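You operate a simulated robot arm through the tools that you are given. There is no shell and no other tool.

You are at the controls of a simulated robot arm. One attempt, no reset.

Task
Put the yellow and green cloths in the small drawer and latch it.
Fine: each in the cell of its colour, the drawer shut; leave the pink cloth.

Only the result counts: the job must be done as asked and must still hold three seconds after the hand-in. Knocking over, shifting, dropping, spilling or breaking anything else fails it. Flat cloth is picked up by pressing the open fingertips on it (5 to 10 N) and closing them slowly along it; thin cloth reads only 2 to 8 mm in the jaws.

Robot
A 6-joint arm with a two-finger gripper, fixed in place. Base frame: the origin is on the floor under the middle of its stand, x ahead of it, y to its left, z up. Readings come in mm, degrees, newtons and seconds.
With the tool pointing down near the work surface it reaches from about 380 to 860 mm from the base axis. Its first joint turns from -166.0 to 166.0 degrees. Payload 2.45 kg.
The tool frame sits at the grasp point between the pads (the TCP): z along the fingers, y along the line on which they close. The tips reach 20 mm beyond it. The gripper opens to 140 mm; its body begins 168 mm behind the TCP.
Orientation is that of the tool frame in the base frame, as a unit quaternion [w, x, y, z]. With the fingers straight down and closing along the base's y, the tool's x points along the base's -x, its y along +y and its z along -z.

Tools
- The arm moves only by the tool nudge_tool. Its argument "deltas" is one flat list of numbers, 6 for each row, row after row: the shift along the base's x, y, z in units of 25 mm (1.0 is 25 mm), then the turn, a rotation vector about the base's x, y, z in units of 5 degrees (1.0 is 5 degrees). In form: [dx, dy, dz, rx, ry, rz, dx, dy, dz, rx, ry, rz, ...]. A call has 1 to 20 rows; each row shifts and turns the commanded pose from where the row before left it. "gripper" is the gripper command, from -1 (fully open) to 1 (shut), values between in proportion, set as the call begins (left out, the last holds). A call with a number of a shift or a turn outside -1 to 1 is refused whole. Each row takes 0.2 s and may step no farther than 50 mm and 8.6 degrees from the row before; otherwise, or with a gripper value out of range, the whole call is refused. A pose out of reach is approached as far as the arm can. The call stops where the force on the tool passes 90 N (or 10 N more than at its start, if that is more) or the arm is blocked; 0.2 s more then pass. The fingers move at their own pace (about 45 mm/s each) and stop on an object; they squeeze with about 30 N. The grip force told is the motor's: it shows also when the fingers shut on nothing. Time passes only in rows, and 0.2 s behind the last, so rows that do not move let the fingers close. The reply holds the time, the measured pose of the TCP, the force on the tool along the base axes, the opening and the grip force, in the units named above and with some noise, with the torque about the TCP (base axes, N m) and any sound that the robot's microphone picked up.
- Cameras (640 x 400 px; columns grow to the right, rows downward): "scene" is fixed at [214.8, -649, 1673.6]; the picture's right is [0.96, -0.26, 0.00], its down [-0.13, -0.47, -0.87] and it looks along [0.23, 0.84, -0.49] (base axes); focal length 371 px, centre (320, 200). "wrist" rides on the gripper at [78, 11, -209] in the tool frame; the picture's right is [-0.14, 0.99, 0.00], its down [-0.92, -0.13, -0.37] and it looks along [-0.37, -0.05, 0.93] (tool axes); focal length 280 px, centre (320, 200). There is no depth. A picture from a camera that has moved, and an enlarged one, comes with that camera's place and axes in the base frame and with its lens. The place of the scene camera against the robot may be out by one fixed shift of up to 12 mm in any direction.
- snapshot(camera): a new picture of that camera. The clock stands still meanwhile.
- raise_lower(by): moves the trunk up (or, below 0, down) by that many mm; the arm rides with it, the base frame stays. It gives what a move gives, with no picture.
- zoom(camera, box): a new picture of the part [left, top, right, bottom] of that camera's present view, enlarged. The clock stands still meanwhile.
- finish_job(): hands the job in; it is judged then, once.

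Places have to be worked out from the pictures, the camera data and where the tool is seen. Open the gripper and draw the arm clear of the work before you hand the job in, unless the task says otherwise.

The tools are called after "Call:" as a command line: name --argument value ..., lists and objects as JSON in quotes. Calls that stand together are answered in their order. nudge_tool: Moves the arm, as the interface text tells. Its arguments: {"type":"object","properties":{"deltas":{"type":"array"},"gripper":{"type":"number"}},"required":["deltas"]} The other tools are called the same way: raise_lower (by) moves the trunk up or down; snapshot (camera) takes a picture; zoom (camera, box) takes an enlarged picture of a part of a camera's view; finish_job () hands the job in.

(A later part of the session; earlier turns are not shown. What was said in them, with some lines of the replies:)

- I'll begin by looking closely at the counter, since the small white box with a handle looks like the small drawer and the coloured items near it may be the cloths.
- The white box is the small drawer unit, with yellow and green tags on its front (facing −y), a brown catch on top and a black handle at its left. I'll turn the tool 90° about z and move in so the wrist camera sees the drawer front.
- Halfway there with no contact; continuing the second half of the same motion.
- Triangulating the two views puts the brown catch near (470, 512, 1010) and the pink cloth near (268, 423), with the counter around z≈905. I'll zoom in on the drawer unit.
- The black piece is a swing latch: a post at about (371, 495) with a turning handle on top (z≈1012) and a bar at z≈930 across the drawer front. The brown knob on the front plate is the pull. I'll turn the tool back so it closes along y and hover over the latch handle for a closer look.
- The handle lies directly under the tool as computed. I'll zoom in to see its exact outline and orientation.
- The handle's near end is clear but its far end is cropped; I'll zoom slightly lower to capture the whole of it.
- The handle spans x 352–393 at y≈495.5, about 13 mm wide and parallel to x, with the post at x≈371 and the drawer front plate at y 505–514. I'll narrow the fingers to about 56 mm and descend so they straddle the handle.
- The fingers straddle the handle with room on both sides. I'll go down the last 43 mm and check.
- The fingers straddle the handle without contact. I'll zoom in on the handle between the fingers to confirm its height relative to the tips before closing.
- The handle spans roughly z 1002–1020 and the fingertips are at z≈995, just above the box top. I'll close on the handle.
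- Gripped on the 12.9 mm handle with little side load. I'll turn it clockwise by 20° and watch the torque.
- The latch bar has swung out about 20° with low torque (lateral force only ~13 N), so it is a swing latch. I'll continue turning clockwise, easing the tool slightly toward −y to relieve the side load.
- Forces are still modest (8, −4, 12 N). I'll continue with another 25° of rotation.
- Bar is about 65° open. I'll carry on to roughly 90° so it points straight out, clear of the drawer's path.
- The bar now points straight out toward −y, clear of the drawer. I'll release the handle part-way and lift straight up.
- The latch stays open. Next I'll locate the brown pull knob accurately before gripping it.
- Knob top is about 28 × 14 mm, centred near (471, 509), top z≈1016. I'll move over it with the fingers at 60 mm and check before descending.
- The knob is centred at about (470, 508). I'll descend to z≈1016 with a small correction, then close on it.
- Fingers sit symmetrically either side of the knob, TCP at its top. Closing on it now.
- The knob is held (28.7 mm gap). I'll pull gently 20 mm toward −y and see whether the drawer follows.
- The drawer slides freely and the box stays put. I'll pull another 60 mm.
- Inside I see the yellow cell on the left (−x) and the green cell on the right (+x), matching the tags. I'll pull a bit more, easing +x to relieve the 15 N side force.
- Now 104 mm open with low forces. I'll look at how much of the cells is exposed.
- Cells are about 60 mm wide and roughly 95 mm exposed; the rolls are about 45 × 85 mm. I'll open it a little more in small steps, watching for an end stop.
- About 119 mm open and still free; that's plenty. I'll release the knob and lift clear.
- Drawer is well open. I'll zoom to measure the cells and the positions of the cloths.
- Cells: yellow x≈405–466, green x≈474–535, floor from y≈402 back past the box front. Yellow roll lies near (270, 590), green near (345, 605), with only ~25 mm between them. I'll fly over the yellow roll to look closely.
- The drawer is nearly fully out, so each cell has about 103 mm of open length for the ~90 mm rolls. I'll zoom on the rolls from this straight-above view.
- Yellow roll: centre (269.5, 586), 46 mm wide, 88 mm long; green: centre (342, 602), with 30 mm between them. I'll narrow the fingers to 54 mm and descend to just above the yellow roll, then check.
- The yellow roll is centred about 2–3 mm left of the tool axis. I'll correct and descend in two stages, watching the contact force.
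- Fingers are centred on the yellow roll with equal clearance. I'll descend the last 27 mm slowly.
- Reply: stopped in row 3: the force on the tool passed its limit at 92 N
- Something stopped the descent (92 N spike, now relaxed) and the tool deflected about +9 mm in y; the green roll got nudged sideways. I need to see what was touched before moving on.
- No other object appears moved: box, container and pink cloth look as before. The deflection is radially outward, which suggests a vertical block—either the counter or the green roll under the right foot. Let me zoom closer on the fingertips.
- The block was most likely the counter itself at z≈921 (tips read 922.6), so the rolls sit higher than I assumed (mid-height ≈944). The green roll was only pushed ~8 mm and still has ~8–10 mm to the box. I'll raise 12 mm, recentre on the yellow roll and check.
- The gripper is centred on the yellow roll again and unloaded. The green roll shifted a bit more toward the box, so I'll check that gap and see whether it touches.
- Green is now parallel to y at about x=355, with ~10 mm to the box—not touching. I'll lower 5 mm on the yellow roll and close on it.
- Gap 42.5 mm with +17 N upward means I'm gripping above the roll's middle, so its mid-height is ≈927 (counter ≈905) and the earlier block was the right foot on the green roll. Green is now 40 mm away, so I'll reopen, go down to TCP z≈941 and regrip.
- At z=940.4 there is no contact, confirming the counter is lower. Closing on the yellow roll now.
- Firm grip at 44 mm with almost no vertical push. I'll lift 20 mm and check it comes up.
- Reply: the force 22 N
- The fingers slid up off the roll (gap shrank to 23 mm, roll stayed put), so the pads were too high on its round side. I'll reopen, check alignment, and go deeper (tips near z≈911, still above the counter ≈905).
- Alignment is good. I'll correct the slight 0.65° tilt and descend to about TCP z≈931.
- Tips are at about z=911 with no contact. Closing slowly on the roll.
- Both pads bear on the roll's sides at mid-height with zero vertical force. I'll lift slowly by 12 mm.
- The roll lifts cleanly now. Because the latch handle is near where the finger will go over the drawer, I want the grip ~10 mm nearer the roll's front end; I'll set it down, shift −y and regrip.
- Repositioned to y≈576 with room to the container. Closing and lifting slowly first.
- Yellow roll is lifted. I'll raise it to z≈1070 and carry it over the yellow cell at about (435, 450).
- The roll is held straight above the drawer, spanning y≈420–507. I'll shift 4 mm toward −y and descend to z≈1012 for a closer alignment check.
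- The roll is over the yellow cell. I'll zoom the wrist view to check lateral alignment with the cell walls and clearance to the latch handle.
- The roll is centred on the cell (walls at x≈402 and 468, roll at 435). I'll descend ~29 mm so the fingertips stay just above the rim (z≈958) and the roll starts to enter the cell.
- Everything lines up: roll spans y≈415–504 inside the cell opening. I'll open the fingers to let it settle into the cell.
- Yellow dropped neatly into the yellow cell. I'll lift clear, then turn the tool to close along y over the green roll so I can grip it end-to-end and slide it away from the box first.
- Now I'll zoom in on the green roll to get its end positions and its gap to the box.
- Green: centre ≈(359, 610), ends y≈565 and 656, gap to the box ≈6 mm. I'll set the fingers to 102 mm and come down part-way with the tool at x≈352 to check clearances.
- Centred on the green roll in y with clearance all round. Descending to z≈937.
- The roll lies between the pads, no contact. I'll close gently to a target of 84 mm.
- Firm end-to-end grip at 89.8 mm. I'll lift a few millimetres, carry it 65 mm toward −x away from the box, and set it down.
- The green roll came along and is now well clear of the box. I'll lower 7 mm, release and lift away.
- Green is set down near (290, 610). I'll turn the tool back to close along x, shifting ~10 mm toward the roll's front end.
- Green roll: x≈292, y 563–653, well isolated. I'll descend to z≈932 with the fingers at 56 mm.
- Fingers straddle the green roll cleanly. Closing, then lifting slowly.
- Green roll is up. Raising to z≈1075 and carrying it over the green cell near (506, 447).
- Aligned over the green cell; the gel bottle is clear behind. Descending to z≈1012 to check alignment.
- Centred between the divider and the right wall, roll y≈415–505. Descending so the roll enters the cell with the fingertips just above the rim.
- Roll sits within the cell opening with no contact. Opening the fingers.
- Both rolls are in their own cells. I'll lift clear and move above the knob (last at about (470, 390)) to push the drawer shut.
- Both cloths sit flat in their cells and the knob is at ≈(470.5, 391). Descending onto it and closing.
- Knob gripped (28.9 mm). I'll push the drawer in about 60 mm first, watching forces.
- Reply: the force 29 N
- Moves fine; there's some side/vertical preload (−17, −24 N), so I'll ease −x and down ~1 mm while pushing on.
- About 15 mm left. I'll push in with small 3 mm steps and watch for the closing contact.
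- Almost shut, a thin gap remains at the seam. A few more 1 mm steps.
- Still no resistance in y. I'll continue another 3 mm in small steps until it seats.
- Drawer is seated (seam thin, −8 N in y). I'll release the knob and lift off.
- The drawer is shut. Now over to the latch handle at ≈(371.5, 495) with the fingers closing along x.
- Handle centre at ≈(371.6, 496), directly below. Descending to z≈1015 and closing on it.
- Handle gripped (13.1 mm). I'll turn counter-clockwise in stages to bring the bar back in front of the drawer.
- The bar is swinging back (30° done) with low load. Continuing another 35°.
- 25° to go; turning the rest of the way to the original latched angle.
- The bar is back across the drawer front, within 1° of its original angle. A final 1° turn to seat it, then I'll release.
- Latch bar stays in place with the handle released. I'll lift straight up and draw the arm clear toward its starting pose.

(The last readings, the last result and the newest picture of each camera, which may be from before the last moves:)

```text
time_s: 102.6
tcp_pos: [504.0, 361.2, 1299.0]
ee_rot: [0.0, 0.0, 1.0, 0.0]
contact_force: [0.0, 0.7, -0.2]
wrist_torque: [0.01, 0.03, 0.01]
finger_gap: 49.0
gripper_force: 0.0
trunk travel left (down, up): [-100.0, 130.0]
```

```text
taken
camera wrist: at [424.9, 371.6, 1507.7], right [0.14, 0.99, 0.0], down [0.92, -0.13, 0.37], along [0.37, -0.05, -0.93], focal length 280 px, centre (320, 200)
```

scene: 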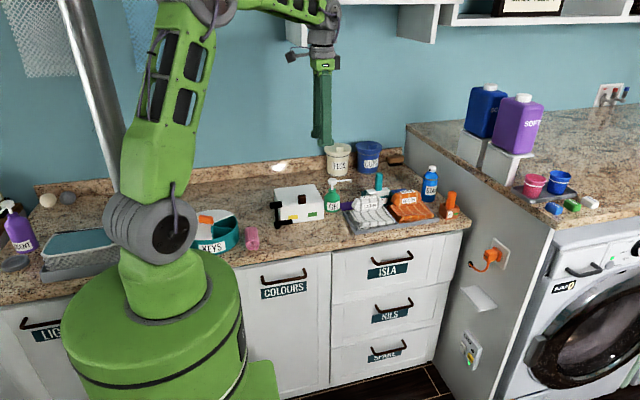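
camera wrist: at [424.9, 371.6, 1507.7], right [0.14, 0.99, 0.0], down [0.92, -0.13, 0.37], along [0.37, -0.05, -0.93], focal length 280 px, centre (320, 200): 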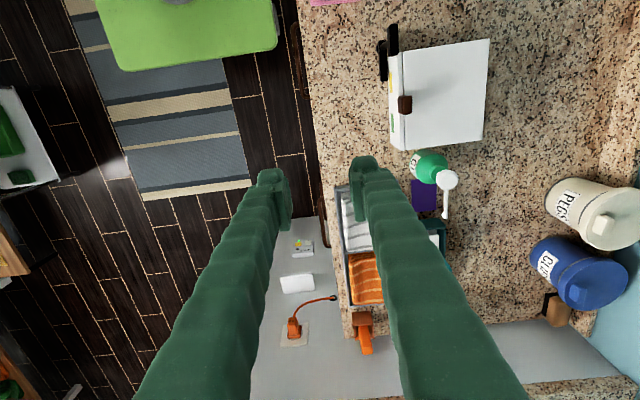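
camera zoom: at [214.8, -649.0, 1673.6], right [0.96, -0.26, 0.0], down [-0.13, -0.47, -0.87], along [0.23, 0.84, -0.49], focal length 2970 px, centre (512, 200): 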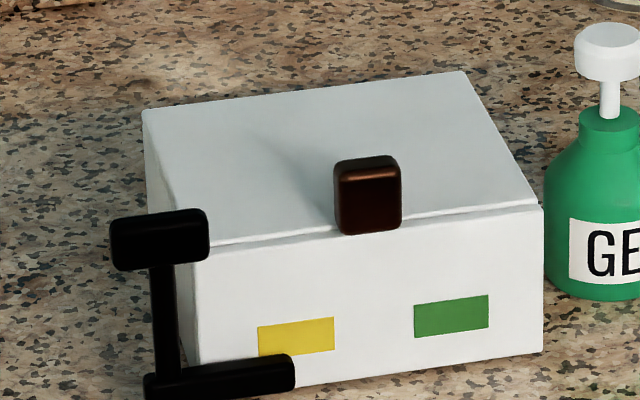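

Everything matches the original closed-and-latched picture (tags, seam and bar in the same pixels). I'll open the gripper fully and do one last check of the pink cloth and surroundings.

Call:
nudge_tool --deltas '[0.5, -0.5, 0.4, 0, 0, 0, 0.5, -0.5, 0.4, 0, 0, 0, 0, 0, 0, 0, 0, 0, 0, 0, 0, 0, 0, 0, 0, 0, 0, 0, 0, 0]' --gripper -1

Call:
zoom --camera "scene" --box '[180, 150, 360, 262]'

```text
time_s: 103.8
tcp_pos: [528.6, 337.2, 1319.3]
ee_rot: [0.0, 0.0, 1.0, 0.0]
contact_force: [-0.3, -0.7, 1.0]
wrist_torque: [0.03, -0.01, 0.04]
finger_gap: 140.0
gripper_force: 0.1
trunk travel left (down, up): [-100.0, 130.0]
```

```text
3.56 times, centred on (270, 206) of scene
camera zoom: at [214.8, -649.0, 1673.6], right [0.96, -0.26, 0.0], down [-0.13, -0.47, -0.87], along [0.23, 0.84, -0.49], focal length 1320 px, centre (498, 179)
```

zoom: 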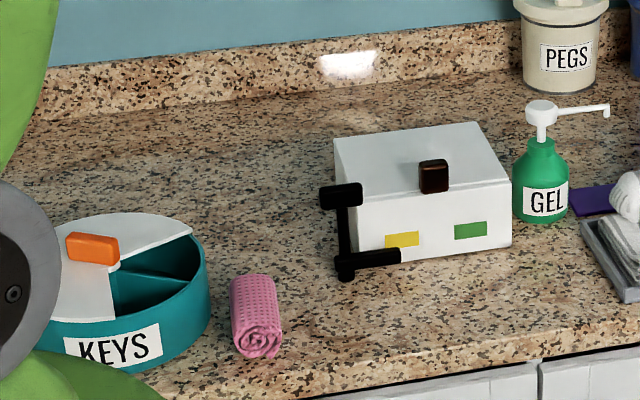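

The yellow and green cloths are in their cells, the drawer is shut and latched, and the pink cloth and everything else sit exactly where they were. The arm is clear with the gripper open, so I'm handing the job in.

Call:
finish_job

```text
The job is handed in.
```

The yellow and green cloths are each in the drawer cell of their own colour. The drawer is shut, and the latch bar is back across its front.

The final pictures show the drawer, its tags and the latch bar where they were at the start. The pink cloth and the nearby items also look unmoved. I let each cloth drop a short way into its cell, because the fingers were too wide to go inside. Both landed flat.

On the first try for the yellow cloth, the descent stopped on a 92 N force spike. It was most likely a finger pressing on the green cloth. It pushed the green cloth towards the drawer unit, but the pictures showed no contact with it and nothing else moved.

The gripper is open and the arm is clear of the counter.
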